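You operate a simulated robot arm through the tools that you are given. There is no shell and no other tool. Be economical: measure what you need, move in short steps, check, and stop when the job is done.

The job below is to be done with a simulated robot arm. You get a single attempt, and the scene is never put back.

JOB
Screw the test motor down with the yellow key and test it.
Fine: both screws tight before the power goes on; TEST must show green; key back in its stand; power stays on.
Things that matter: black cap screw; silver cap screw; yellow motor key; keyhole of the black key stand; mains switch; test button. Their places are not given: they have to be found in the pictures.

It is judged by the outcome, as a careful person would: the job done as asked, and still so three seconds after it is handed in. It fails if anything else is knocked over, pushed out of place, dropped, spilled or broken.

ROBOT AND FRAMES
A 7-joint arm with a two-finger parallel gripper, fixed in place. Base frame: the origin is at the foot of the arm, x ahead of it, y to its left, z up. Readings come in m, degrees, newtons and seconds.
With the tool pointing down near the work surface it reaches from about 0.3 to 0.7 m from the base axis. Its first joint turns from -66.0 to 66.0 degrees. Payload 1.57 kg.
Tool frame: the origin (TCP) lies between the finger pads and is the grasp point; the fingertips stand 0.03 m ahead of it; z points along the fingers, y is the line along which they close. Largest opening 0.11 m; finger width 0.024, thickness 0.012; the body of the gripper, 0.048 by 0.112 m, starts 0.078 m behind the TCP.
Orientation is that of the tool frame in the base frame, as a unit quaternion [w, x, y, z]. With the fingers straight down and closing along the base's y, the tool's x points along the base's -x, its y along +y and its z along -z.

CONTROLS
- The arm moves only by the tool play_rows. Its argument "rows" is a list of rows, each a list of 3 entries, a list of its own where there are three numbers: the shift along the base's x, y, z in units of 25 mm (1.0 is 25 mm), then the turn, a rotation vector about the base's x, y, z in units of 4 degrees (1.0 is 4 degrees), then the opening in per cent of the stroke, from 0 (shut) to 100 (fully open). In form: [[[dx, dy, dz], [ax, ay, az], jaw], ...]. A call has 1 to 10 rows; each row shifts and turns the commanded pose from where the row before left it. A call with a number of a shift or a turn outside -1 to 1 is refused whole. Rows are played at 5 a second. More than 0.05 m and 8.6 degrees between two rows, or a gripper value outside its range, and nothing of the call is played. Where a pose cannot be reached the arm comes as near as it can. A force on the tool above 70 N (or 10 N above the force at the start of the call, whichever is more), or a blocked arm, ends the call early, and 0.2 s more pass. Each finger travels about 0.108 m/s and halts on what it meets, pressing with about 22 N; the grip force reading is that of the motor and also rises with nothing between the fingers. The clock runs only during rows and for 0.2 s after the last one: add rows that do not move to give the fingers time. It gives the time, the measured TCP pose, the force on the tool (base axes), the opening and the grip force at its end, in the units of the frame above (readings bear some noise).
- Cameras (640 x 400 px; columns grow to the right, rows downward): "scene" is fixed at [0.1753, -0.4004, 1.405]; the picture's right is [0.70, -0.71, 0.00], its down [-0.42, -0.41, -0.81] and it looks along [0.58, 0.57, -0.59] (base axes); focal length 306 px, centre (320, 200). "wrist" rides on the gripper at [-0.036, 0, -0.08] in the tool frame; the picture's right is [0.00, -1.00, 0.00], its down [0.97, 0.00, -0.24] and it looks along [0.24, 0.00, 0.97] (tool axes); focal length 218 px, centre (320, 200).
- capture(camera): a new picture of that camera. It takes no simulated time.
- probe_pixels(camera, pixels): for up to 12 pixels [column, row] of the newest picture of that camera ("zoom" is the newest enlarged one), the place [x, y, z] in the base frame of the surface seen there, good to about 0.002 m. It takes no simulated time.
- inspect(camera, box): a new picture of the part [left, top, right, bottom] of that camera's present view, enlarged. It takes no simulated time.
- finish_job(): hands the job in; it is judged then, once.

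Go step by step. Measure first, check grasps and placings, and put right what went wrong. The budget is 80 turns and 46 pictures, counting those below and the enlarged ones. Unless the task says otherwise, let go and move clear before handing in, and close with one line.

The tools are called after "Request:" by a JSON object that holds its "op" and its "data". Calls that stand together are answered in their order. play_rows: Moves the arm, as the interface text tells. Its arguments: {"type":"object","properties":{"rows":{"type":"array"}},"required":["rows"]} The other tools are called the same way: capture (camera) takes a picture; probe_pixels (camera, pixels) gives the place of the surface under pixels of a picture; inspect (camera, box) takes an enlarged picture of a part of a camera's view; finish_job () hands the job in.

At the start:

```text
time: 0.0
tcp_pos: [0.3318, 0.1646, 1.1955]
ee_rot: [0.0, 0.0, 1.0, 0.0]
contact_force: [-0.6, -0.1, -0.1]
opening: 0.1099
finger_force: 0.0
```

scene: 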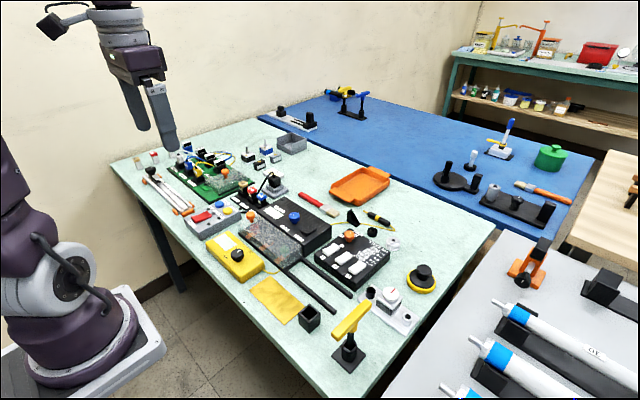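
wrist: 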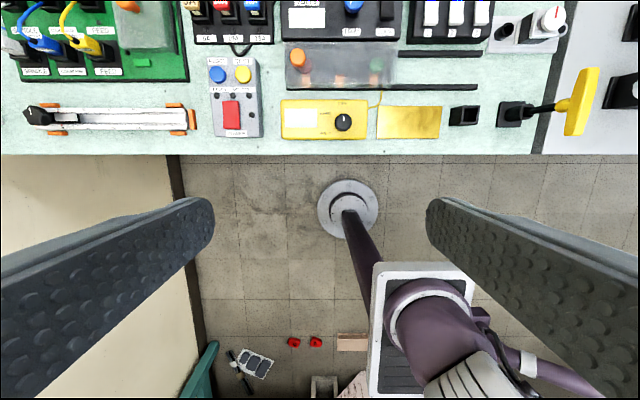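

The pictures show a yellow T-key in a black stand near scene (350,330), and a crowded bench. I'll enlarge the relevant areas.

Request:
{"op": "inspect", "data": {"camera": "scene", "box": [300, 230, 460, 390]}}

Request:
{"op": "inspect", "data": {"camera": "scene", "box": [170, 160, 340, 290]}}

Request:
{"op": "inspect", "data": {"camera": "wrist", "box": [190, 0, 640, 160]}}

```text
2.50 times, centred on (380, 310) of scene
```

zoom: 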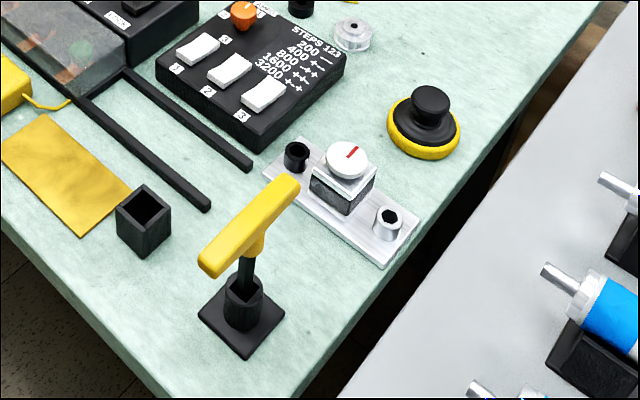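

```text
3.08 times, centred on (255, 225) of scene
```

zoom: 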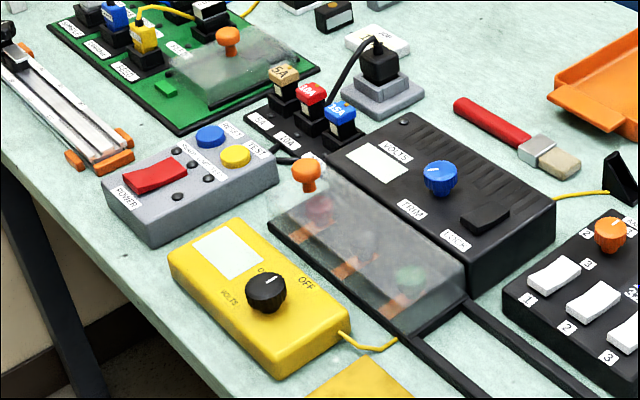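

```text
1.42 times, centred on (415, 80) of wrist
```

zoom: 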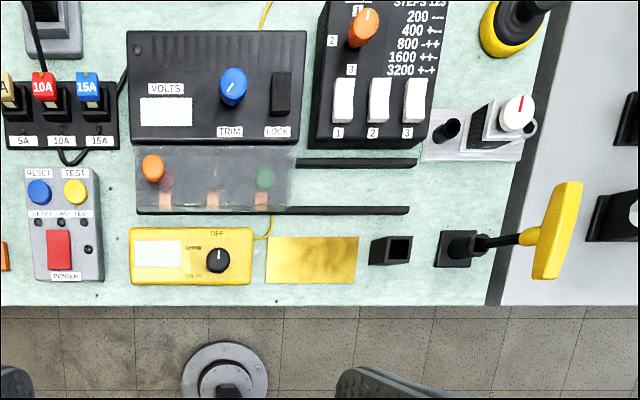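

The motor plate with the black screw, the silver screw and the yellow T-key is clear; POWER is a red rocker, TEST the yellow button. I'll measure the key and screws next.

Request:
{"op": "inspect", "data": {"camera": "scene", "box": [325, 275, 425, 375]}}

```text
4.00 times, centred on (375, 325) of scene
```

zoom: 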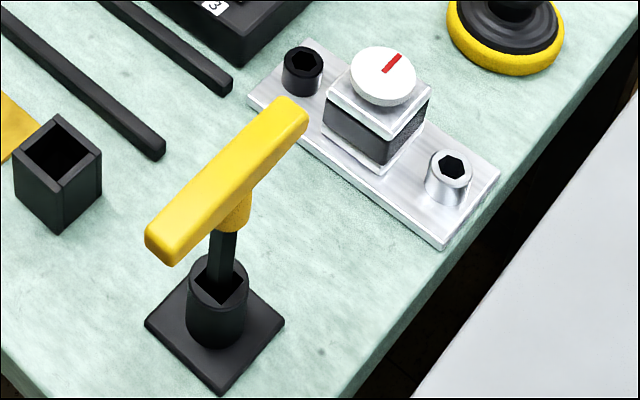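

Request:
{"op": "probe_pixels", "data": {"camera": "zoom", "pixels": [[290, 106], [165, 232], [228, 168], [222, 250], [192, 284], [243, 284], [287, 60], [319, 62], [434, 166], [468, 172], [380, 190], [385, 75]]}}

Request:
{"op": "probe_pixels", "data": {"camera": "zoom", "pixels": [[303, 47], [303, 75], [452, 152], [450, 187], [453, 168], [303, 60], [212, 259], [215, 302], [147, 322], [282, 322], [219, 391], [310, 45]]}}

```text
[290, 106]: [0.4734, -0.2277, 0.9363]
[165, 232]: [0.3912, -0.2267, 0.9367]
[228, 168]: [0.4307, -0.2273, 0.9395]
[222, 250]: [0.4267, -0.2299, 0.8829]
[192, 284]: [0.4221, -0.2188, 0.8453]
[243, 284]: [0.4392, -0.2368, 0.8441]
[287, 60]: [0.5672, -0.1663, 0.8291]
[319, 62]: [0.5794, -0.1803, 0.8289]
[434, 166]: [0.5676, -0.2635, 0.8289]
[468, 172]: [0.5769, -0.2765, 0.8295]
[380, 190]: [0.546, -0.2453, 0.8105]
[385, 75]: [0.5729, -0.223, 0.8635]
```

```text
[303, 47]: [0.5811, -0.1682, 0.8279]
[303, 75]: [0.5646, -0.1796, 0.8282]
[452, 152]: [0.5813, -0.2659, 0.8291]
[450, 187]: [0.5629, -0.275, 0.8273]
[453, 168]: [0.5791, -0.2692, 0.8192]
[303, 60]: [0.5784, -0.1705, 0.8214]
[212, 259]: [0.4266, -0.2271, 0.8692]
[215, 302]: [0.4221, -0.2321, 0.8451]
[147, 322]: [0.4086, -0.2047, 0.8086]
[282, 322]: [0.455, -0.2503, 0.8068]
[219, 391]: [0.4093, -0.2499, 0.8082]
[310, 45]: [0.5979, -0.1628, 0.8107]
```

The key handle lies along x, centred at (0.432,-0.227) with its top at 0.939. The black screw is near (0.573,-0.173), the silver one near (0.572,-0.270), tops at 0.8285. I'll move over the screws to look at their hex orientation from above.

Request:
{"op": "play_rows", "data": {"rows": [[[0.57, -0.96, -0.3], [0, 0, 0], 100], [[0.57, -0.96, -0.3], [0, 0, 0], 100], [[0.57, -0.96, -0.3], [0, 0, 0], 100], [[0.57, -0.96, -0.3], [0, 0, 0], 100], [[0.57, -0.96, -0.3], [0, 0, 0], 100], [[0.57, -0.96, -0.3], [0, 0, 0], 100], [[0.57, -0.96, -0.3], [0, 0, 0], 100], [[0.57, -0.96, -0.3], [0, 0, 0], 100]]}}

Request:
{"op": "play_rows", "data": {"rows": [[[0.57, -0.96, -0.4], [0, 0, 0], 100], [[0.57, -0.96, -0.4], [0, 0, 0], 100], [[0.57, -0.96, -0.4], [0, 0, 0], 100], [[0.57, -0.96, -0.4], [0, 0, 0], 100], [[0.57, -0.96, -0.4], [0, 0, 0], 100], [[0.57, -0.96, -0.4], [0, 0, 0], 100], [[0.57, -0.96, -0.4], [0, 0, 0], 100], [[0.57, -0.96, -0.4], [0, 0, 0], 100]]}}

Request:
{"op": "capture", "data": {"camera": "wrist"}}

```text
time: 1.8
tcp_pos: [0.4457, -0.0273, 1.1383]
ee_rot: [0.001, 0.0, 1.0, 0.0]
contact_force: [-0.6, 0.3, 0.0]
opening: 0.11
finger_force: 0.1
```

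```text
time: 3.6
tcp_pos: [0.5589, -0.2225, 1.0599]
ee_rot: [0.0, 0.0, 1.0, 0.001]
contact_force: [0.2, 0.0, 0.4]
opening: 0.1102
finger_force: 0.1
```

```text
39 pictures are left
```

wrist: 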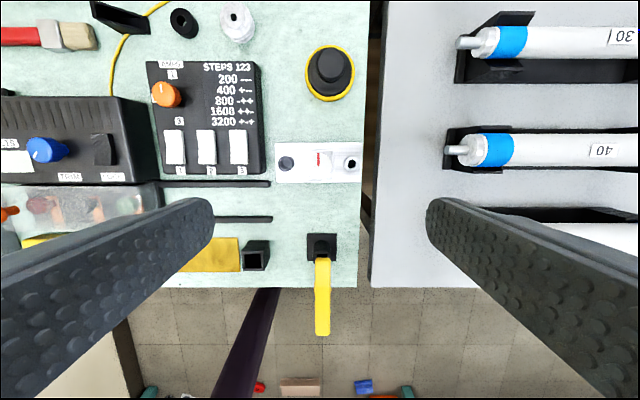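

Request:
{"op": "inspect", "data": {"camera": "wrist", "box": [270, 130, 370, 192]}}

```text
6.40 times, centred on (320, 161) of wrist
```

zoom: 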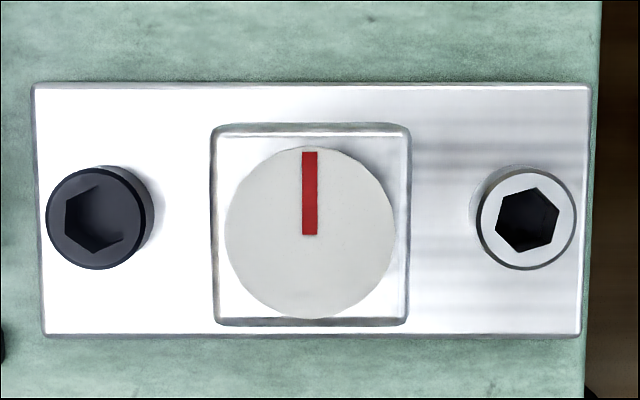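

Request:
{"op": "inspect", "data": {"camera": "wrist", "box": [276, 154, 300, 174]}}

Request:
{"op": "inspect", "data": {"camera": "wrist", "box": [340, 154, 364, 174]}}

Request:
{"op": "inspect", "data": {"camera": "scene", "box": [330, 325, 370, 365]}}

```text
16.00 times, centred on (288, 164) of wrist
```

zoom: 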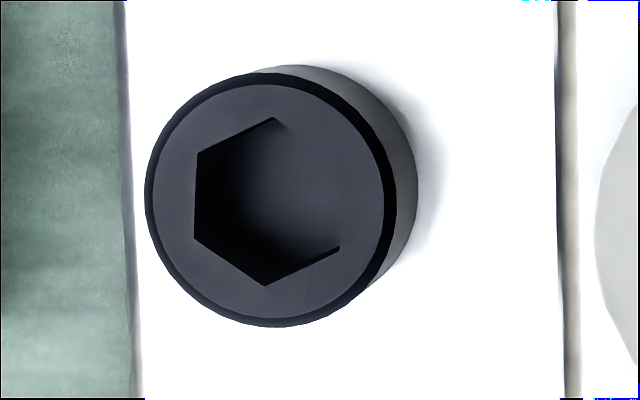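

```text
16.00 times, centred on (352, 164) of wrist
```

zoom: 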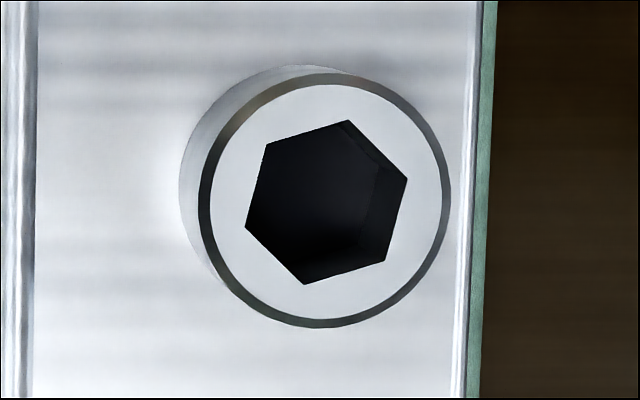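

```text
10.00 times, centred on (350, 345) of scene
```

zoom: 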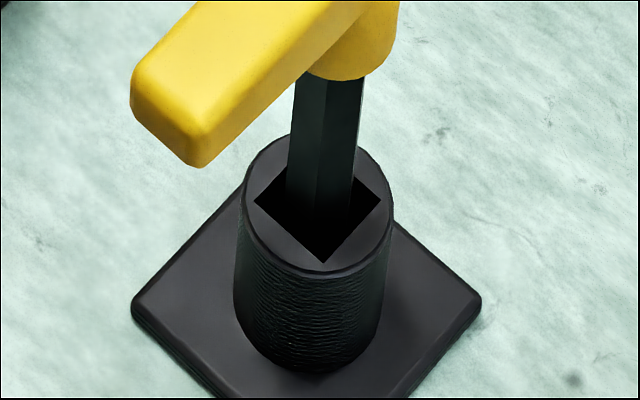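

Request:
{"op": "inspect", "data": {"camera": "scene", "box": [345, 331, 361, 347]}}

```text
16.00 times, centred on (353, 339) of scene
```

zoom: 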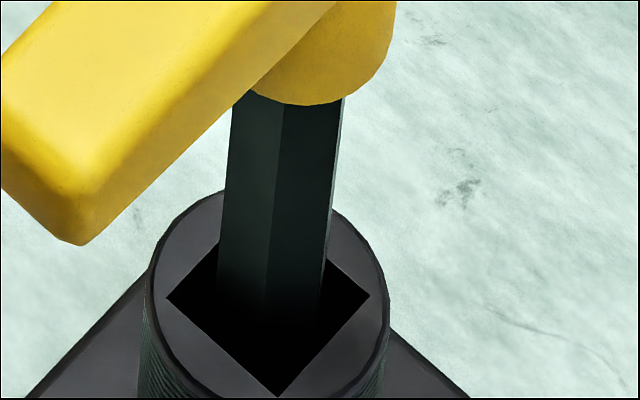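

The silver hex has vertices at about -15° (mod 60) and the black at about -4°; the key's hex is at 30° with the handle along x. I'll move over the key and lower around the handle.

Request:
{"op": "play_rows", "data": {"rows": [[[-0.85, -0.03, 0], [0, 0, 0], 100], [[-0.85, -0.03, 0], [0, 0, 0], 100], [[-0.85, -0.03, 0], [0, 0, 0], 100], [[-0.85, -0.03, 0], [0, 0, 0], 100], [[-0.85, -0.03, 0], [0, 0, 0], 100], [[-0.83, -0.03, 0], [0, 0, 0], 80], [[0, 0, -1], [0, 0, 0], 60], [[0, 0, -1], [0, 0, 0], 60], [[0, 0, 0], [0, 0, 0], 60]]}}

Request:
{"op": "capture", "data": {"camera": "wrist"}}

```text
time: 5.6
tcp_pos: [0.4299, -0.2244, 1.0054]
ee_rot: [0.0, 0.001, 1.0, 0.0]
contact_force: [0.4, -0.3, 0.0]
opening: 0.0657
finger_force: 0.0
```

```text
33 pictures are left
```

wrist: 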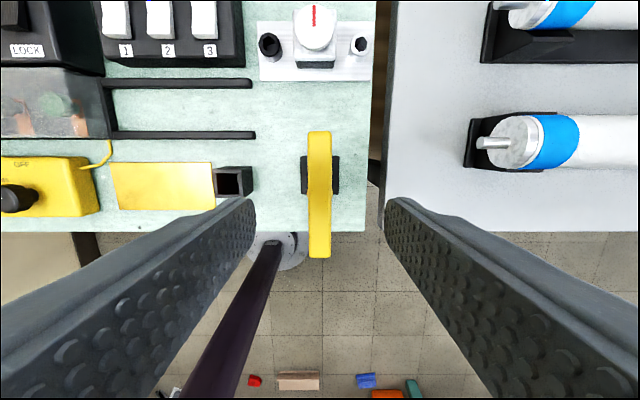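

Request:
{"op": "probe_pixels", "data": {"camera": "wrist", "pixels": [[310, 170], [329, 170], [319, 134], [319, 200], [319, 255], [312, 230], [327, 230], [262, 46], [366, 46]]}}

```text
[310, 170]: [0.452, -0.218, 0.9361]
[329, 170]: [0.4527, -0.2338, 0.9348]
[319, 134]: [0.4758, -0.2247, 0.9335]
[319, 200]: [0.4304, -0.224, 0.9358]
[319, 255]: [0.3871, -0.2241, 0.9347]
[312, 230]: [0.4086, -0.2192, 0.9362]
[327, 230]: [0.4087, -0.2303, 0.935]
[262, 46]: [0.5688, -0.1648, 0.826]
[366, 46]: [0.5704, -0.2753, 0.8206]
```

Handle centre is about (0.4315,-0.226), top 0.937. I'll lower to z≈0.926 and close.

Request:
{"op": "play_rows", "data": {"rows": [[[0.06, -0.06, -0.8], [0, 0, 0], 60], [[0, 0, -0.8], [0, 0, 0], 60], [[0, 0, -0.8], [0, 0, 0], 60], [[0, 0, -0.8], [0, 0, 0], 60], [[0, 0, 0], [0, 0, 0], 60], [[0, 0, 0], [0, 0, 0], 0], [[0, 0, 0], [0, 0, 0], 0], [[0, 0, 0], [0, 0, 0], 0], [[0, 0, 0], [0, 0, 0], 0]]}}

Request:
{"op": "inspect", "data": {"camera": "scene", "box": [290, 250, 410, 370]}}

```text
time: 7.6
tcp_pos: [0.4344, -0.2268, 0.9255]
ee_rot: [0.0, 0.0, 1.0, 0.0]
contact_force: [-0.5, 4.0, -1.2]
opening: 0.0195
finger_force: 22.2
```

```text
3.33 times, centred on (350, 310) of scene
```

zoom: 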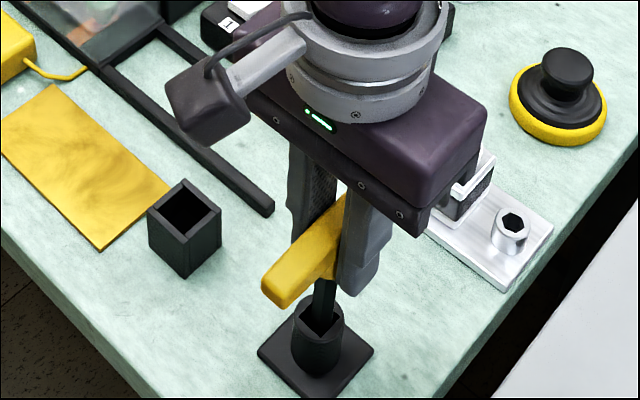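

Gripped (19.5 mm, 22 N). I'll lift the key straight out.

Request:
{"op": "play_rows", "data": {"rows": [[[0, 0, 0.5], [0, 0, 0], 0], [[0, 0, 0.5], [0, 0, 0], 0], [[0, 0, 0.5], [0, 0, 0], 0], [[0, 0, 0.8], [0, 0, 0], 0], [[0, 0, 0.8], [0, 0, 0], 0], [[0, 0, 0.4], [0, 0, 0], 0], [[0, 0, 0], [0, 0, 0], 0]]}}

Request:
{"op": "inspect", "data": {"camera": "scene", "box": [290, 230, 410, 370]}}

```text
time: 9.2
tcp_pos: [0.4345, -0.226, 1.0137]
ee_rot: [0.001, 0.0, 1.0, 0.0]
contact_force: [-0.6, -0.2, -0.9]
opening: 0.0192
finger_force: 21.9
```

```text
2.86 times, centred on (350, 300) of scene
```

zoom: 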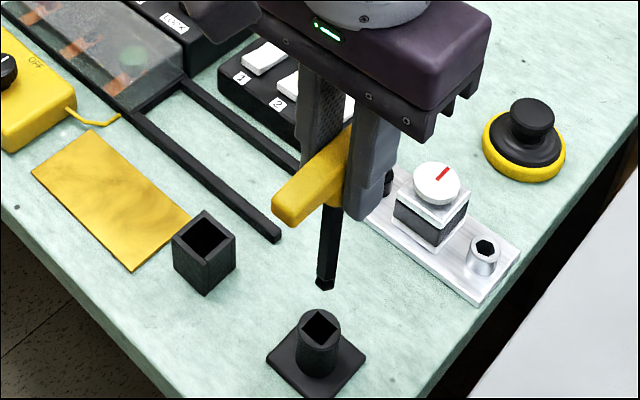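

The key is out. I'll measure the shaft tip and the empty keyhole.

Request:
{"op": "probe_pixels", "data": {"camera": "zoom", "pixels": [[325, 286], [322, 278], [330, 278], [325, 250], [336, 215], [280, 215], [300, 325], [338, 327], [319, 312], [318, 345], [320, 330]]}}

Request:
{"op": "inspect", "data": {"camera": "scene", "box": [390, 305, 420, 335]}}

```text
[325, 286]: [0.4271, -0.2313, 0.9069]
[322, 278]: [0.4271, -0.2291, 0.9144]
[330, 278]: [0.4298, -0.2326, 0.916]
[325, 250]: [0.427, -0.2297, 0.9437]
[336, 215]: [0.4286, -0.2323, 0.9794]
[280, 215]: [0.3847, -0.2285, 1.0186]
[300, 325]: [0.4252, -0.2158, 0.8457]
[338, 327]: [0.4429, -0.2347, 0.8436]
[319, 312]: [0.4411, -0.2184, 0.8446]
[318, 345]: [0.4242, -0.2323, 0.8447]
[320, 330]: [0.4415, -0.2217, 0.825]
```

```text
13.33 times, centred on (405, 320) of scene
```

zoom: 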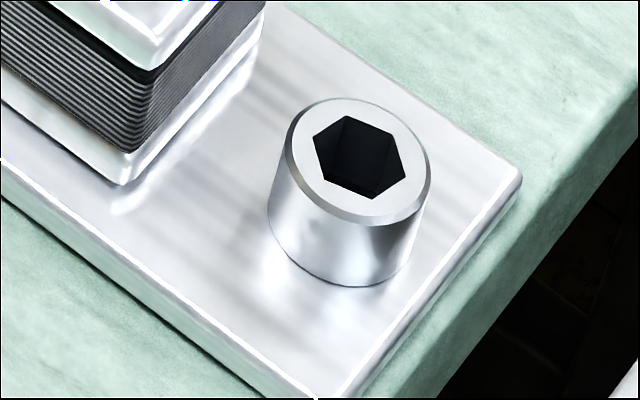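

The shaft tip hangs about 0.108 m below the TCP, and the shaft centre is near (0.433,-0.2265). I'll take the silver screw first: turn +15° to match its hex and stop about 1 cm above it.

Request:
{"op": "play_rows", "data": {"rows": [[[0.7, -0.22, 0], [0, 0, 0.5], 0], [[0.7, -0.22, 0], [0, 0, 0.5], 0], [[0.7, -0.22, 0], [0, 0, 0.5], 0], [[0.7, -0.22, 0], [0, 0, 0.5], 0], [[0.7, -0.22, 0], [0, 0, 0.5], 0], [[0.7, -0.22, 0], [0, 0, 0.5], 0], [[0.7, -0.22, 0], [0, 0, 0.5], 0], [[0.66, -0.21, -0.8], [0, 0, 0.25], 0], [[0, 0, -1], [0, 0, 0], 0], [[0, 0, -0.6], [0, 0, 0], 0]]}}

Request:
{"op": "inspect", "data": {"camera": "scene", "box": [375, 285, 435, 345]}}

Request:
{"op": "capture", "data": {"camera": "wrist"}}

```text
time: 11.4
tcp_pos: [0.5751, -0.2713, 0.9548]
ee_rot: [0.0, -0.13, 0.992, 0.0]
contact_force: [-0.1, -0.3, -1.9]
opening: 0.0196
finger_force: 21.6
```

```text
6.67 times, centred on (405, 315) of scene
```

zoom: 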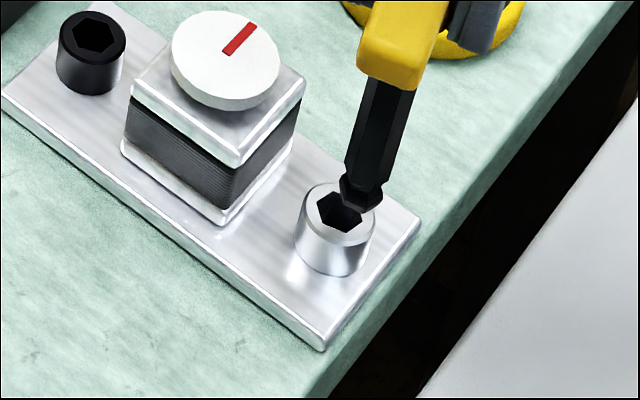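

```text
28 pictures are left
```

wrist: 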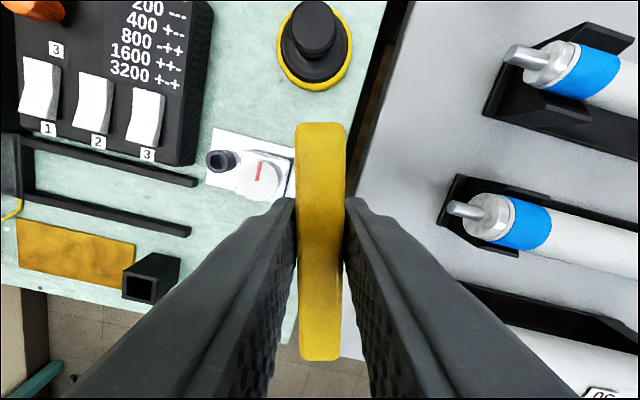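

Request:
{"op": "probe_pixels", "data": {"camera": "zoom", "pixels": [[348, 200], [360, 205], [374, 200], [348, 175], [374, 180], [366, 150], [384, 140], [312, 200], [362, 222], [335, 240], [330, 187], [402, 60]]}}

Request:
{"op": "inspect", "data": {"camera": "scene", "box": [395, 300, 419, 324]}}

```text
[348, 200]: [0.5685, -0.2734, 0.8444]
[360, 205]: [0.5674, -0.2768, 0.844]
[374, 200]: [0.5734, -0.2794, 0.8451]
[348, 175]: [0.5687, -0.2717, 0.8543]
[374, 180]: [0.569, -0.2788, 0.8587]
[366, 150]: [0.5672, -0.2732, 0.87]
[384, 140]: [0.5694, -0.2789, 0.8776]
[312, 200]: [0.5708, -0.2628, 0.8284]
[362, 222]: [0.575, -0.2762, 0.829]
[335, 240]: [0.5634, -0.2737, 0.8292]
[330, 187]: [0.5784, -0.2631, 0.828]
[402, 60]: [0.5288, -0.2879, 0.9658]
```

```text
16.00 times, centred on (407, 312) of scene
```

zoom: 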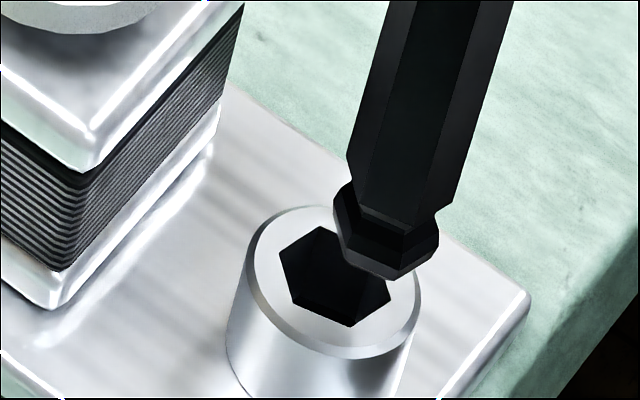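

The key has a ball end whose tip (zoom about (387,258)) is around 15 mm above the screw and off by roughly 5-6 mm in -y. I'll correct y, come down to just above the head and re-check.

Request:
{"op": "play_rows", "data": {"rows": [[[0.02, 0.22, 0], [0, 0, 0], 0], [[0, 0, -0.4], [0, 0, 0], 0], [[0, 0, 0], [0, 0, 0], 0]]}}

Request:
{"op": "inspect", "data": {"camera": "scene", "box": [395, 305, 419, 329]}}

```text
time: 12.2
tcp_pos: [0.5741, -0.2647, 0.945]
ee_rot: [0.001, -0.13, 0.991, 0.0]
contact_force: [0.5, -0.4, -2.2]
opening: 0.0196
finger_force: 22.3
```

```text
16.00 times, centred on (407, 317) of scene
```

zoom: 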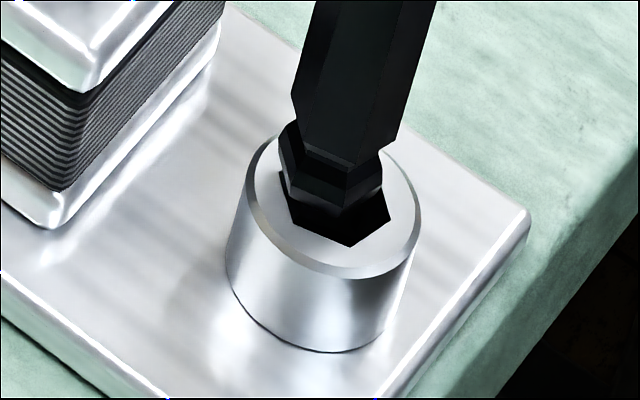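

The tip is nearly over the hex (tip at about (328,203) projected against hex (335,195)), and the facets are parallel. I'll nudge +1 mm in x and lower in gently.

Request:
{"op": "play_rows", "data": {"rows": [[[0.04, 0, 0], [0, 0, 0], 0], [[0, 0, -0.12], [0, 0, 0], 0], [[0, 0, -0.12], [0, 0, 0], 0], [[0, 0, -0.1], [0, 0, 0], 0], [[0, 0, 0], [0, 0, 0], 0]]}}

Request:
{"op": "inspect", "data": {"camera": "scene", "box": [395, 305, 419, 329]}}

```text
time: 13.4
tcp_pos: [0.574, -0.2656, 0.936]
ee_rot: [-0.001, -0.13, 0.992, 0.0]
contact_force: [-4.5, -5.0, 1.5]
opening: 0.0193
finger_force: 21.8
```

```text
16.00 times, centred on (407, 317) of scene
```

zoom: 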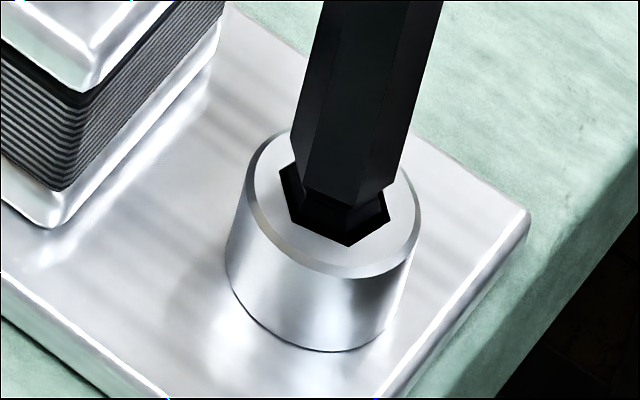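

The ball has entered the hex, with a side force of about (-4.5,-5) N. I'll relieve it slightly and go deeper.

Request:
{"op": "play_rows", "data": {"rows": [[[-0.03, -0.03, -0.06], [0, 0, 0], 0], [[0, 0, -0.08], [0, 0, 0], 0], [[0, 0, -0.06], [0, 0, 0], 0], [[0, 0, 0], [0, 0, 0], 0]]}}

```text
time: 14.4
tcp_pos: [0.5737, -0.2663, 0.9303]
ee_rot: [-0.001, -0.13, 0.991, 0.0]
contact_force: [2.2, -0.2, -1.1]
opening: 0.0195
finger_force: 22.3
```

Request:
{"op": "play_rows", "data": {"rows": [[[0, 0, -0.06], [0, 0, 0], 0], [[0, 0, -0.06], [0, 0, 0], 0], [[0, 0, 0], [0, 0, 0], 0]]}}

Request:
{"op": "inspect", "data": {"camera": "scene", "box": [395, 305, 419, 329]}}

```text
time: 15.2
tcp_pos: [0.5743, -0.2661, 0.9283]
ee_rot: [0.001, -0.13, 0.991, -0.001]
contact_force: [-1.2, -1.8, 15.3]
opening: 0.0196
finger_force: 21.8
```

```text
16.00 times, centred on (407, 317) of scene
```

zoom: 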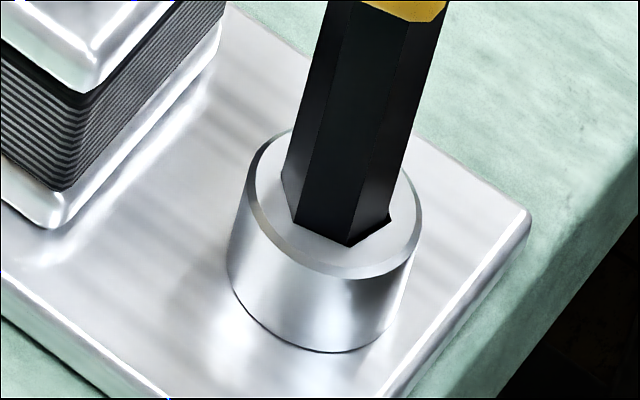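

Fully seated (15 N at the bottom). Now turn clockwise (negative z), watching the readings.

Request:
{"op": "play_rows", "data": {"rows": [[[0, 0, 0], [0, 0, -1], 0], [[0, 0, 0], [0, 0, -1], 0], [[0, 0, 0], [0, 0, -1], 0], [[0, 0, 0], [0, 0, -1], 0], [[0, 0, 0], [0, 0, -1], 0], [[0, 0, 0], [0, 0, -1], 0], [[0, 0, 0], [0, 0, 0], 0]]}}

Request:
{"op": "inspect", "data": {"camera": "scene", "box": [395, 305, 419, 329]}}

```text
time: 16.8
tcp_pos: [0.5731, -0.2668, 0.9279]
ee_rot: [0.0, 0.08, 0.997, 0.0]
contact_force: [4.2, -6.4, -3.6]
opening: 0.0193
finger_force: 22.3
```

```text
16.00 times, centred on (407, 317) of scene
```

zoom: 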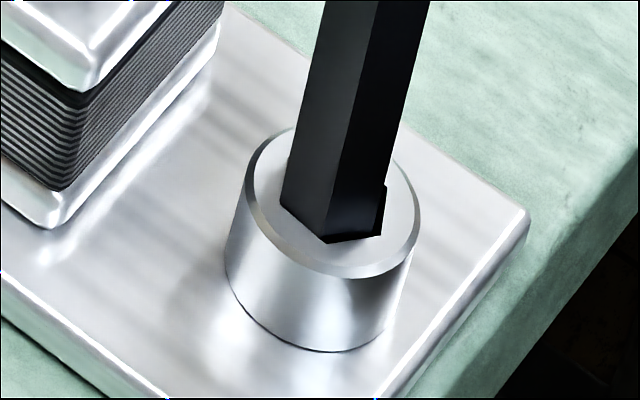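

The screw turns with the key. Continue clockwise.

Request:
{"op": "play_rows", "data": {"rows": [[[0, 0, 0], [0, 0, -1], 0], [[0, 0, 0], [0, 0, -1], 0], [[0, 0, 0], [0, 0, -1], 0], [[0, 0, 0], [0, 0, -1], 0], [[0, 0, 0], [0, 0, -1], 0], [[0, 0, 0], [0, 0, -1], 0], [[0, 0, 0], [0, 0, -1], 0], [[0, 0, 0], [0, 0, -1], 0], [[0, 0, 0], [0, 0, 0], 0]]}}

Request:
{"op": "inspect", "data": {"camera": "scene", "box": [370, 265, 430, 325]}}

```text
time: 18.8
tcp_pos: [0.5723, -0.2662, 0.929]
ee_rot: [-0.001, 0.351, 0.936, 0.0]
contact_force: [-0.3, -7.7, 6.0]
opening: 0.0197
finger_force: 21.3
```

```text
6.67 times, centred on (400, 295) of scene
```

zoom: 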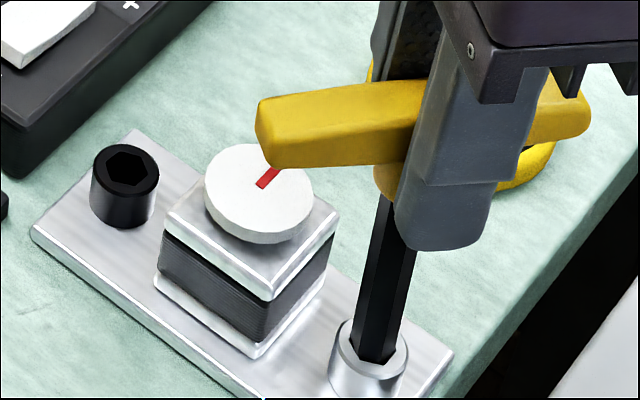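

Request:
{"op": "play_rows", "data": {"rows": [[[0, 0, 0], [0, 0, -1], 0], [[0, 0, 0], [0, 0, -1], 0], [[0, 0, 0], [0, 0, -1], 0], [[0, 0, 0], [0, 0, -1], 0], [[0, 0, 0], [0, 0, -1], 0], [[0, 0, 0], [0, 0, -1], 0], [[0, 0, 0], [0, 0, -1], 0], [[0, 0, 0], [0, 0, -1], 0], [[0, 0, 0], [0, 0, 0], 0]]}}

Request:
{"op": "inspect", "data": {"camera": "scene", "box": [370, 265, 430, 325]}}

```text
time: 20.8
tcp_pos: [0.5735, -0.2663, 0.9283]
ee_rot: [0.0, 0.595, 0.803, 0.001]
contact_force: [-5.0, -7.7, -1.0]
opening: 0.028
finger_force: 21.9
```

```text
6.67 times, centred on (400, 295) of scene
```

zoom: 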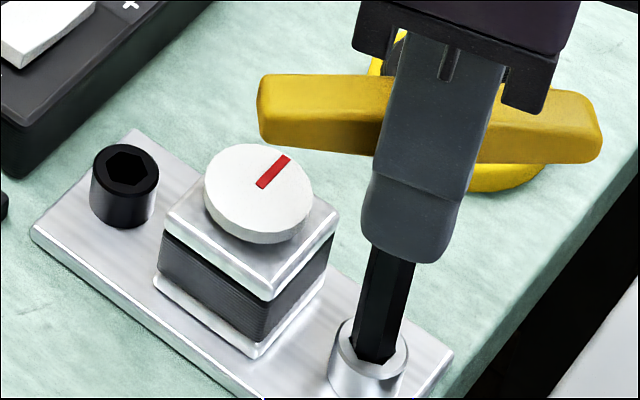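

The jaws were forced open to 28 mm while the handle stayed put, so the silver screw has come up tight. I'll measure the handle's actual angle before realigning.

Request:
{"op": "probe_pixels", "data": {"camera": "zoom", "pixels": [[265, 82], [590, 100], [275, 130], [585, 145], [270, 90], [580, 100]]}}

Request:
{"op": "capture", "data": {"camera": "wrist"}}

```text
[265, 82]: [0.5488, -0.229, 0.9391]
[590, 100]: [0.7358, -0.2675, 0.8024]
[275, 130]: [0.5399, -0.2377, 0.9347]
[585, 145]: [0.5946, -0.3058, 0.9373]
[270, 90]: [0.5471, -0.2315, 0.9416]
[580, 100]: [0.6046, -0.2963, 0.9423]
```

```text
20 pictures are left
```

wrist: 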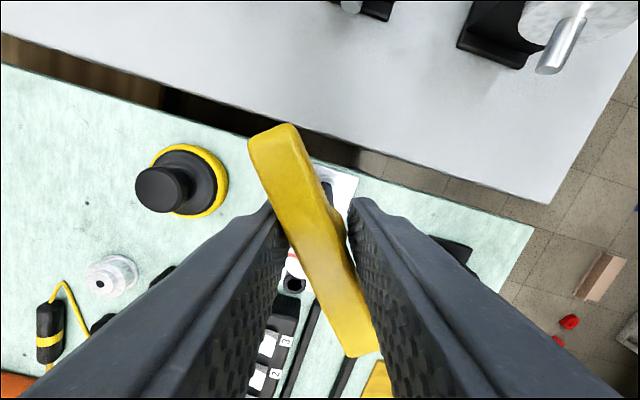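

The handle sits at about -50° while the tool is at -73°. I'll turn back +22° with jaws closing so that they settle flush on the handle.

Request:
{"op": "play_rows", "data": {"rows": [[[0, 0, 0], [0, 0, 1], 0], [[0, 0, 0], [0, 0, 1], 0], [[0, 0, 0], [0, 0, 1], 0], [[0, 0, 0], [0, 0, 1], 0], [[0, 0, 0], [0, 0, 1], 0], [[0, 0, 0], [0, 0, 0.4], 0], [[0, 0, 0], [0, 0, 0], 0]]}}

Request:
{"op": "capture", "data": {"camera": "wrist"}}

```text
time: 22.4
tcp_pos: [0.5727, -0.2673, 0.9275]
ee_rot: [-0.001, 0.433, 0.901, 0.0]
contact_force: [-15.2, -4.0, -4.7]
opening: 0.0203
finger_force: 22.3
```

```text
19 pictures are left
```

wrist: 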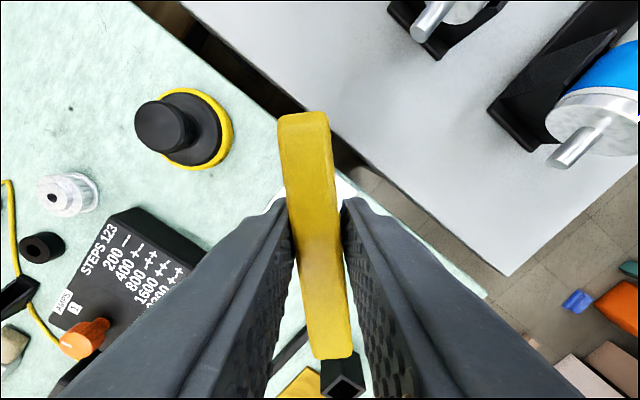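

The handle is still about 6° off in the jaws and there's side force, so the back-turn may have eased the screw. I'll re-tighten clockwise, then lift out with the torque on so nothing loosens; the jaws will self-align once free.

Request:
{"op": "play_rows", "data": {"rows": [[[0, 0, 0], [0, 0, -1], 0], [[0, 0, 0], [0, 0, -1], 0], [[0, 0, 0], [0, 0, -1], 0], [[0, 0, 0], [0, 0, 0], 0], [[0, 0, 0], [0, 0, 0], 0]]}}

Request:
{"op": "capture", "data": {"camera": "wrist"}}

```text
time: 23.6
tcp_pos: [0.5736, -0.2674, 0.9284]
ee_rot: [0.001, 0.526, 0.851, 0.0]
contact_force: [-1.7, -8.7, -3.2]
opening: 0.0236
finger_force: 22.2
```

```text
18 pictures are left
```

wrist: 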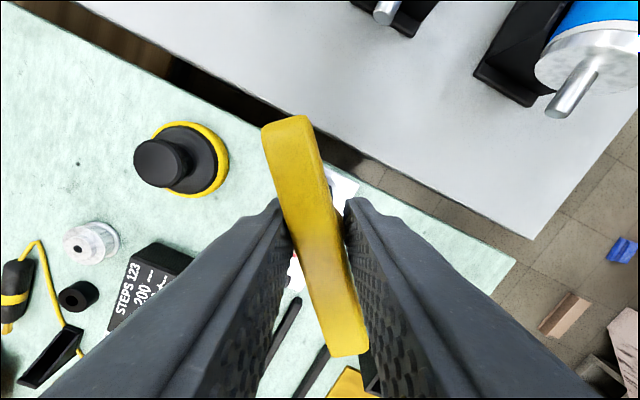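

Handle stopped at about -48° again: the silver screw is tight. Lift straight out.

Request:
{"op": "play_rows", "data": {"rows": [[[0, 0, 0.3], [0, 0, 0], 0], [[0, 0, 0.4], [0, 0, 0], 0], [[0, 0, 0.6], [0, 0, 0], 0], [[0, 0, 0.6], [0, 0, 0], 0], [[0, 0, 0.6], [0, 0, 0], 0], [[0, 0, 0], [0, 0, 0], 0]]}}

Request:
{"op": "capture", "data": {"camera": "wrist"}}

Request:
{"op": "inspect", "data": {"camera": "scene", "box": [350, 250, 430, 330]}}

```text
time: 25.0
tcp_pos: [0.5738, -0.2649, 0.9922]
ee_rot: [0.0, 0.525, 0.851, 0.001]
contact_force: [0.3, -0.2, 0.3]
opening: 0.0001
finger_force: 21.5
```

```text
17 pictures are left
```

wrist: 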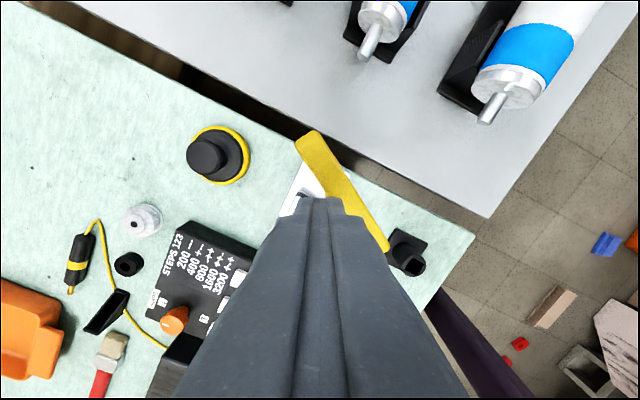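

```text
5.00 times, centred on (390, 290) of scene
```

zoom: 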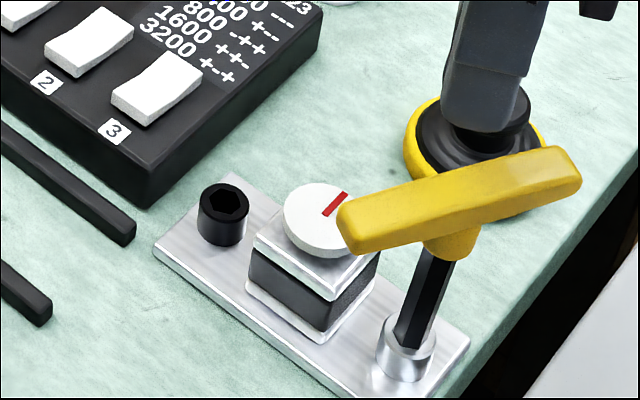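

The grip slipped: the key is still standing in the silver screw, its handle turned somewhat. I'll measure it and regrip.

Request:
{"op": "probe_pixels", "data": {"camera": "zoom", "pixels": [[350, 215], [355, 205], [565, 165], [575, 170], [460, 185], [450, 190], [455, 250], [430, 275], [418, 310], [400, 330], [345, 240], [575, 195]]}}

Request:
{"op": "probe_pixels", "data": {"camera": "wrist", "pixels": [[305, 142], [380, 240], [317, 136], [298, 148], [385, 245], [340, 180]]}}

```text
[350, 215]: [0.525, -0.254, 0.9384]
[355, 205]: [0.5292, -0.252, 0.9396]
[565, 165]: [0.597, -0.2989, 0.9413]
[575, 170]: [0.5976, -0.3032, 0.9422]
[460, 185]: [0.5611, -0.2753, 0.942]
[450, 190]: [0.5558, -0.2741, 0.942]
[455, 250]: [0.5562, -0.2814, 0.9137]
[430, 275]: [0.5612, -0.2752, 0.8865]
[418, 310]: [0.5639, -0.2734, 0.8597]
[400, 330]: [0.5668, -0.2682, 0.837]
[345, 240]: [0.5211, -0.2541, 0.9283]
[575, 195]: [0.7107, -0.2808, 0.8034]
```

```text
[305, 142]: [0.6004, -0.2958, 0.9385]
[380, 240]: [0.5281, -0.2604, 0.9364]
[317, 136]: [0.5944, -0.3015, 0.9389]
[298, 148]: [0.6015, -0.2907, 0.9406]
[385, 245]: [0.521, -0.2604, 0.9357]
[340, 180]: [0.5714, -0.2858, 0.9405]
```

The handle now lies at about -28° and leans ~8° (centre (0.562,-0.278)), so the screw may have been eased back. I'll align the tool with the handle, open, and descend at the upright position so closing pushes the key upright.

Request:
{"op": "play_rows", "data": {"rows": [[[0, 0, 0], [0, 0, 0.9], 65], [[0, 0, 0], [0, 0, 1], 65], [[0, 0, 0], [0, 0, 1], 65], [[0, 0, 0], [0, 0, 1], 65], [[0, 0, 0], [0, 0, 1], 65], [[0, 0, 0], [0, 0, 1], 65], [[0, 0, 0], [0, 0, 1], 65], [[0, 0, 0], [0, 0, 1], 65], [[0, 0, 0], [0, 0, 1], 65], [[0, 0, 0], [0, 0, 0], 65]]}}

Request:
{"op": "capture", "data": {"camera": "wrist"}}

```text
time: 27.2
tcp_pos: [0.5744, -0.2653, 0.9913]
ee_rot: [-0.001, 0.24, 0.971, 0.0]
contact_force: [-0.2, 0.7, -0.3]
opening: 0.0716
finger_force: 0.0
```

```text
15 pictures are left
```

wrist: 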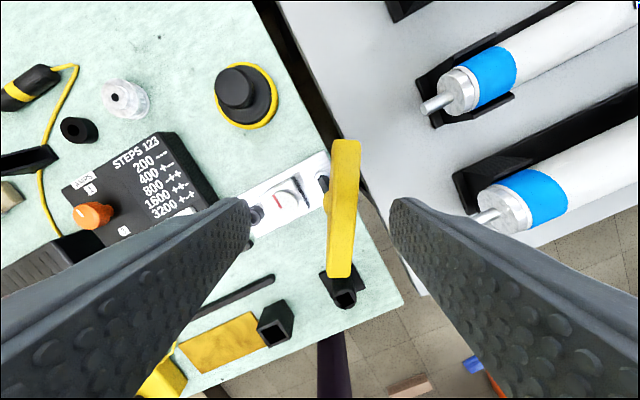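

The handle lies parallel between the open fingers. Lower and close.

Request:
{"op": "play_rows", "data": {"rows": [[[0, 0, -0.8], [0, 0, 0], 65], [[0, 0, -0.8], [0, 0, 0], 65], [[0, 0, -0.8], [0, 0, 0], 65], [[0, 0, 0], [0, 0, 0], 65], [[0, 0, 0], [0, 0, 0], 40], [[0, 0, 0], [0, 0, 0], 25], [[0, 0, 0], [0, 0, 0], 0], [[0, 0, 0], [0, 0, 0], 0], [[0, 0, 0], [0, 0, 0], 0]]}}

Request:
{"op": "capture", "data": {"camera": "wrist"}}

```text
time: 29.2
tcp_pos: [0.5718, -0.2653, 0.9285]
ee_rot: [0.0, 0.241, 0.971, -0.001]
contact_force: [-2.8, -6.0, -0.9]
opening: 0.0198
finger_force: 21.9
```

```text
14 pictures are left
```

wrist: 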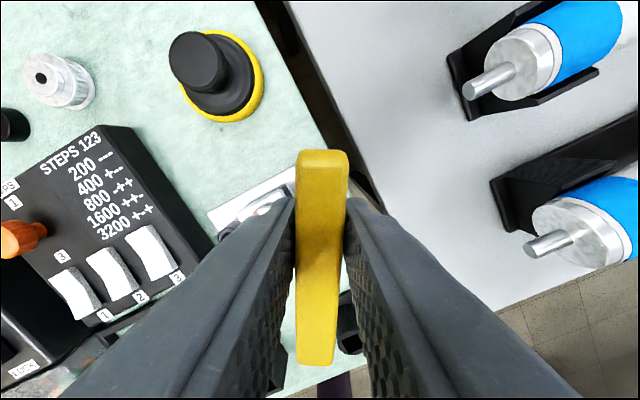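

Firm, aligned grip again (19.8 mm). Re-tighten clockwise by 32° past the earlier stop.

Request:
{"op": "play_rows", "data": {"rows": [[[0, 0, 0], [0, 0, -1], 0], [[0, 0, 0], [0, 0, -1], 0], [[0, 0, 0], [0, 0, -1], 0], [[0, 0, 0], [0, 0, -1], 0], [[0, 0, 0], [0, 0, -1], 0], [[0, 0, 0], [0, 0, -1], 0], [[0, 0, 0], [0, 0, -1], 0], [[0, 0, 0], [0, 0, -1], 0], [[0, 0, 0], [0, 0, -0.5], 0], [[0, 0, 0], [0, 0, 0], 0]]}}

Request:
{"op": "capture", "data": {"camera": "wrist"}}

```text
time: 31.4
tcp_pos: [0.5732, -0.2669, 0.9279]
ee_rot: [-0.002, 0.513, 0.858, 0.001]
contact_force: [-7.2, -3.8, -4.0]
opening: 0.0265
finger_force: 22.4
```

```text
13 pictures are left
```

wrist: 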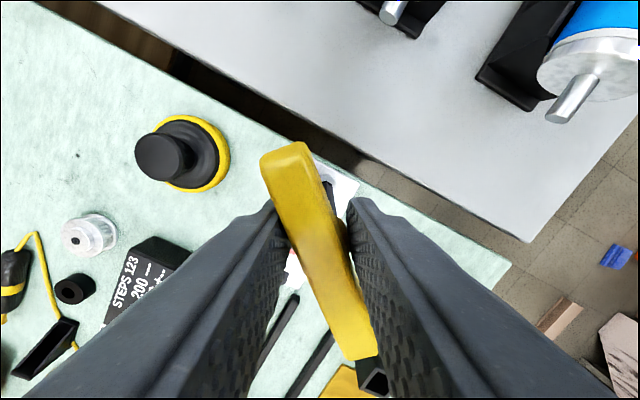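

The handle stopped at roughly -41° this time with the jaws forced to 26.5 mm. To see if this is a hard stop, I'll turn another 12° and see whether the handle moves.

Request:
{"op": "play_rows", "data": {"rows": [[[0, 0, 0], [0, 0, -1], 0], [[0, 0, 0], [0, 0, -1], 0], [[0, 0, 0], [0, 0, -1], 0], [[0, 0, 0], [0, 0, 0], 0], [[0, 0, 0], [0, 0, 0], 0]]}}

Request:
{"op": "capture", "data": {"camera": "wrist"}}

```text
time: 32.6
tcp_pos: [0.5745, -0.2665, 0.9309]
ee_rot: [0.001, 0.6, 0.8, 0.0]
contact_force: [-1.9, -12.8, -1.2]
opening: 0.0302
finger_force: 22.1
```

```text
12 pictures are left
```

wrist: 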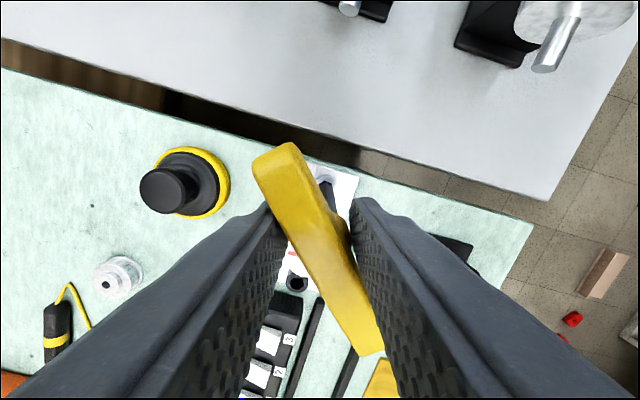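

The handle is at about -48°, matching the first stop: tight. Now I'll open, align the tool to -48° without turning the key, and regrip.

Request:
{"op": "play_rows", "data": {"rows": [[[0, 0, 0], [0, 0, 0], 50], [[0, 0, 0], [0, 0, 0], 50], [[0, 0, 0], [0, 0, 1], 50], [[0, 0, 0], [0, 0, 1], 50], [[0, 0, 0], [0, 0, 1], 50], [[0, 0, 0], [0, 0, 1], 50], [[0, 0, 0], [0, 0, 1], 50], [[0, 0, 0], [0, 0, 1], 50], [[0, 0, 0], [0, 0, 0.2], 50], [[0, 0, 0], [0, 0, 0], 50]]}}

Request:
{"op": "capture", "data": {"camera": "wrist"}}

```text
time: 34.8
tcp_pos: [0.5735, -0.2676, 0.9288]
ee_rot: [0.0, 0.415, 0.91, 0.0]
contact_force: [0.1, -0.3, -0.2]
opening: 0.0549
finger_force: 0.1
```

```text
11 pictures are left
```

wrist: 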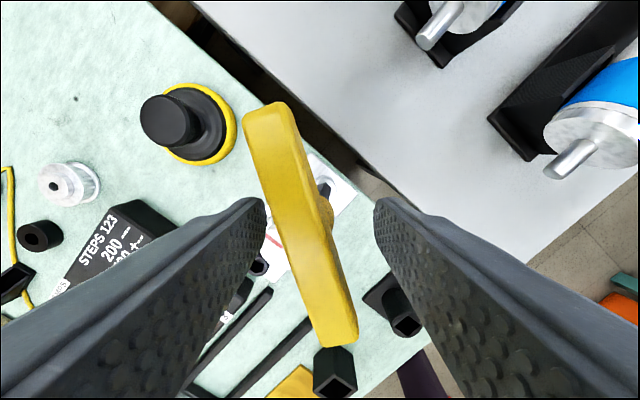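

Released, the key leans and rests at about -33° (play in the hex). I'll align the tool with it, close, and lift.

Request:
{"op": "play_rows", "data": {"rows": [[[0, 0, 0], [0, 0, 1], 50], [[0, 0, 0], [0, 0, 1], 50], [[0, 0, 0], [0, 0, 1], 50], [[0, 0, 0], [0, 0, 1], 50], [[0, 0, 0], [0, 0, 0], 30], [[0, 0, 0], [0, 0, 0], 0], [[0, 0, 0], [0, 0, 0], 0], [[0, 0, 0], [0, 0, 0], 0]]}}

Request:
{"op": "play_rows", "data": {"rows": [[[0, 0, 0.15], [0, 0, 0], 0], [[0, 0, 0.15], [0, 0, 0], 0], [[0, 0, 0.2], [0, 0, 0], 0], [[0, 0, 0.4], [0, 0, 0], 0], [[0, 0, 0.5], [0, 0, 0], 0], [[0, 0, 0], [0, 0, 0], 0]]}}

Request:
{"op": "inspect", "data": {"camera": "scene", "box": [380, 290, 430, 330]}}

```text
time: 36.6
tcp_pos: [0.5722, -0.2666, 0.9299]
ee_rot: [0.001, 0.285, 0.959, -0.001]
contact_force: [-3.6, -4.5, 1.3]
opening: 0.0195
finger_force: 22.2
```

```text
time: 38.0
tcp_pos: [0.573, -0.2646, 0.9652]
ee_rot: [0.0, 0.284, 0.959, 0.0]
contact_force: [-0.2, -0.5, -1.3]
opening: 0.0193
finger_force: 22.1
```

```text
10.00 times, centred on (405, 310) of scene
```

zoom: 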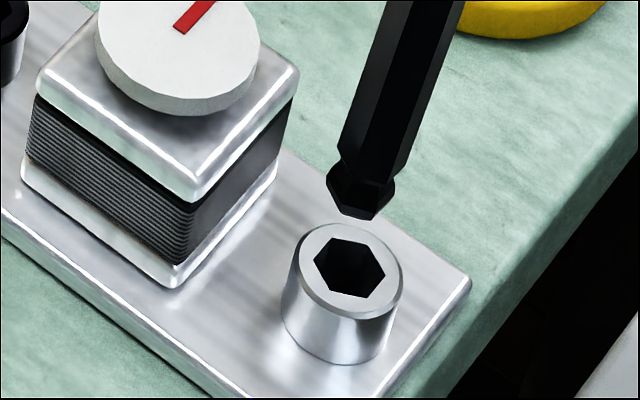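

The key lifted cleanly and the silver hex shows it turned about 55°. Next the black screw: raise, shift +96.6 mm in y, and rotate +59° to match its hex at -4°.

Request:
{"op": "play_rows", "data": {"rows": [[[0, 0, 0.8], [0, 0, 0], 0], [[0, 0, 0.8], [0, 0, 0], 0], [[0, 0.3, 0], [0, 0, 1], 0], [[0, 0.3, 0], [0, 0, 1], 0], [[0, 0.3, 0], [0, 0, 1], 0], [[0, 0.3, 0], [0, 0, 1], 0], [[0, 0.3, 0], [0, 0, 1], 0], [[0, 0.3, 0], [0, 0, 1], 0], [[0, 0.3, 0], [0, 0, 1], 0], [[0, 0.3, 0], [0, 0, 1], 0]]}}

Request:
{"op": "play_rows", "data": {"rows": [[[0.04, 0.3, 0], [0, 0, 1], 0], [[0, 0.3, 0], [0, 0, 1], 0], [[0, 0.3, 0], [0, 0, 1], 0], [[0, 0.3, 0], [0, 0, 1], 0], [[0, 0.26, 0], [0, 0, 1], 0], [[0, 0, -0.5], [0, 0, 1], 0], [[0, 0, -0.8], [0, 0, 0.75], 0], [[0, 0, -0.9], [0, 0, 0], 0], [[0, 0, 0], [0, 0, 0], 0]]}}

Request:
{"op": "inspect", "data": {"camera": "scene", "box": [360, 275, 400, 300]}}

```text
time: 40.2
tcp_pos: [0.5743, -0.2058, 1.005]
ee_rot: [0.0, 0.008, 1.0, 0.0]
contact_force: [0.0, -0.4, -1.5]
opening: 0.0195
finger_force: 21.6
```

```text
time: 42.2
tcp_pos: [0.5749, -0.1715, 0.9503]
ee_rot: [0.0, -0.225, 0.974, 0.0]
contact_force: [0.6, 0.5, -0.4]
opening: 0.0194
finger_force: 21.6
```

```text
16.00 times, centred on (380, 288) of scene
```

zoom: 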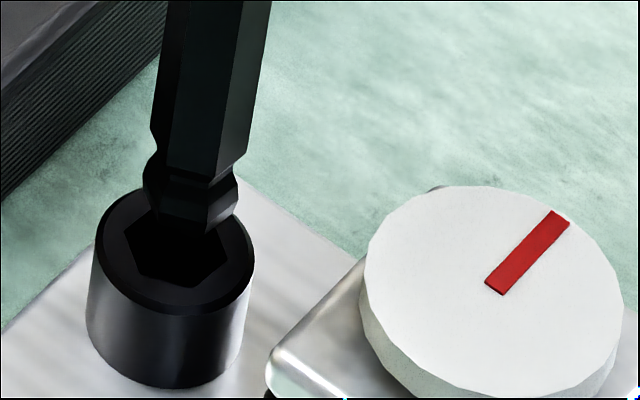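

The tip sits almost over the black hex (projected (185,247) vs hex centre (177,250)). I'll nudge and lower gently.

Request:
{"op": "play_rows", "data": {"rows": [[[-0.03, 0.02, -0.12], [0, 0, 0], 0], [[0, 0, -0.12], [0, 0, 0], 0], [[0, 0, -0.12], [0, 0, 0], 0], [[0, 0, -0.12], [0, 0, 0], 0], [[0, 0, 0], [0, 0, 0], 0]]}}

```text
time: 43.4
tcp_pos: [0.5736, -0.169, 0.9373]
ee_rot: [-0.001, -0.225, 0.974, -0.001]
contact_force: [-5.1, -3.6, -0.5]
opening: 0.0198
finger_force: 22.4
```

The readings match the silver entry, with no vertical resistance. Relieve and go on down.

Request:
{"op": "play_rows", "data": {"rows": [[[-0.03, -0.03, -0.08], [0, 0, 0], 0], [[0, 0, -0.08], [0, 0, 0], 0], [[0, 0, -0.08], [0, 0, 0], 0], [[0, 0, -0.06], [0, 0, 0], 0], [[0, 0, 0], [0, 0, 0], 0]]}}

Request:
{"op": "inspect", "data": {"camera": "scene", "box": [360, 275, 400, 300]}}

```text
time: 44.6
tcp_pos: [0.5735, -0.169, 0.9313]
ee_rot: [0.001, -0.225, 0.974, -0.001]
contact_force: [0.4, 1.0, 10.4]
opening: 0.0195
finger_force: 21.4
```

```text
16.00 times, centred on (380, 288) of scene
```

zoom: 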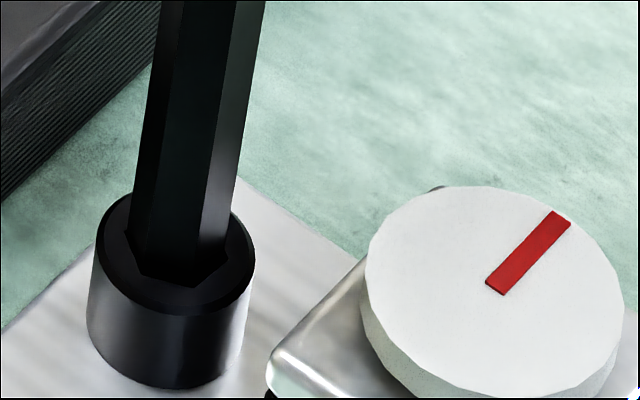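

Seated in the black screw (10 N at the bottom). Turn clockwise.

Request:
{"op": "play_rows", "data": {"rows": [[[0, 0, 0], [0, 0, -1], 0], [[0, 0, 0], [0, 0, -1], 0], [[0, 0, 0], [0, 0, -1], 0], [[0, 0, 0], [0, 0, -1], 0], [[0, 0, 0], [0, 0, -1], 0], [[0, 0, 0], [0, 0, -1], 0], [[0, 0, 0], [0, 0, -1], 0], [[0, 0, 0], [0, 0, -1], 0], [[0, 0, 0], [0, 0, -1], 0], [[0, 0, 0], [0, 0, -1], 0]]}}

Request:
{"op": "play_rows", "data": {"rows": [[[0, 0, 0], [0, 0, -1], 0], [[0, 0, 0], [0, 0, -1], 0], [[0, 0, 0], [0, 0, -1], 0], [[0, 0, 0], [0, 0, -1], 0], [[0, 0, 0], [0, 0, 0], 0]]}}

Request:
{"op": "play_rows", "data": {"rows": [[[0, 0, 0], [0, 0, -1], 0], [[0, 0, 0], [0, 0, -1], 0], [[0, 0, 0], [0, 0, -1], 0], [[0, 0, 0], [0, 0, -1], 0], [[0, 0, 0], [0, 0, 0], 0]]}}

```text
time: 46.8
tcp_pos: [0.5727, -0.1706, 0.9297]
ee_rot: [0.0, 0.123, 0.992, 0.0]
contact_force: [-2.3, -6.7, -1.5]
opening: 0.0196
finger_force: 22.3
```

```text
time: 48.0
tcp_pos: [0.5717, -0.1699, 0.9312]
ee_rot: [0.0, 0.259, 0.966, 0.0]
contact_force: [1.1, -5.5, -2.7]
opening: 0.0194
finger_force: 21.9
```

```text
time: 49.2
tcp_pos: [0.5723, -0.1702, 0.9322]
ee_rot: [0.001, 0.392, 0.92, 0.0]
contact_force: [-4.7, -4.2, 8.0]
opening: 0.0203
finger_force: 21.9
```

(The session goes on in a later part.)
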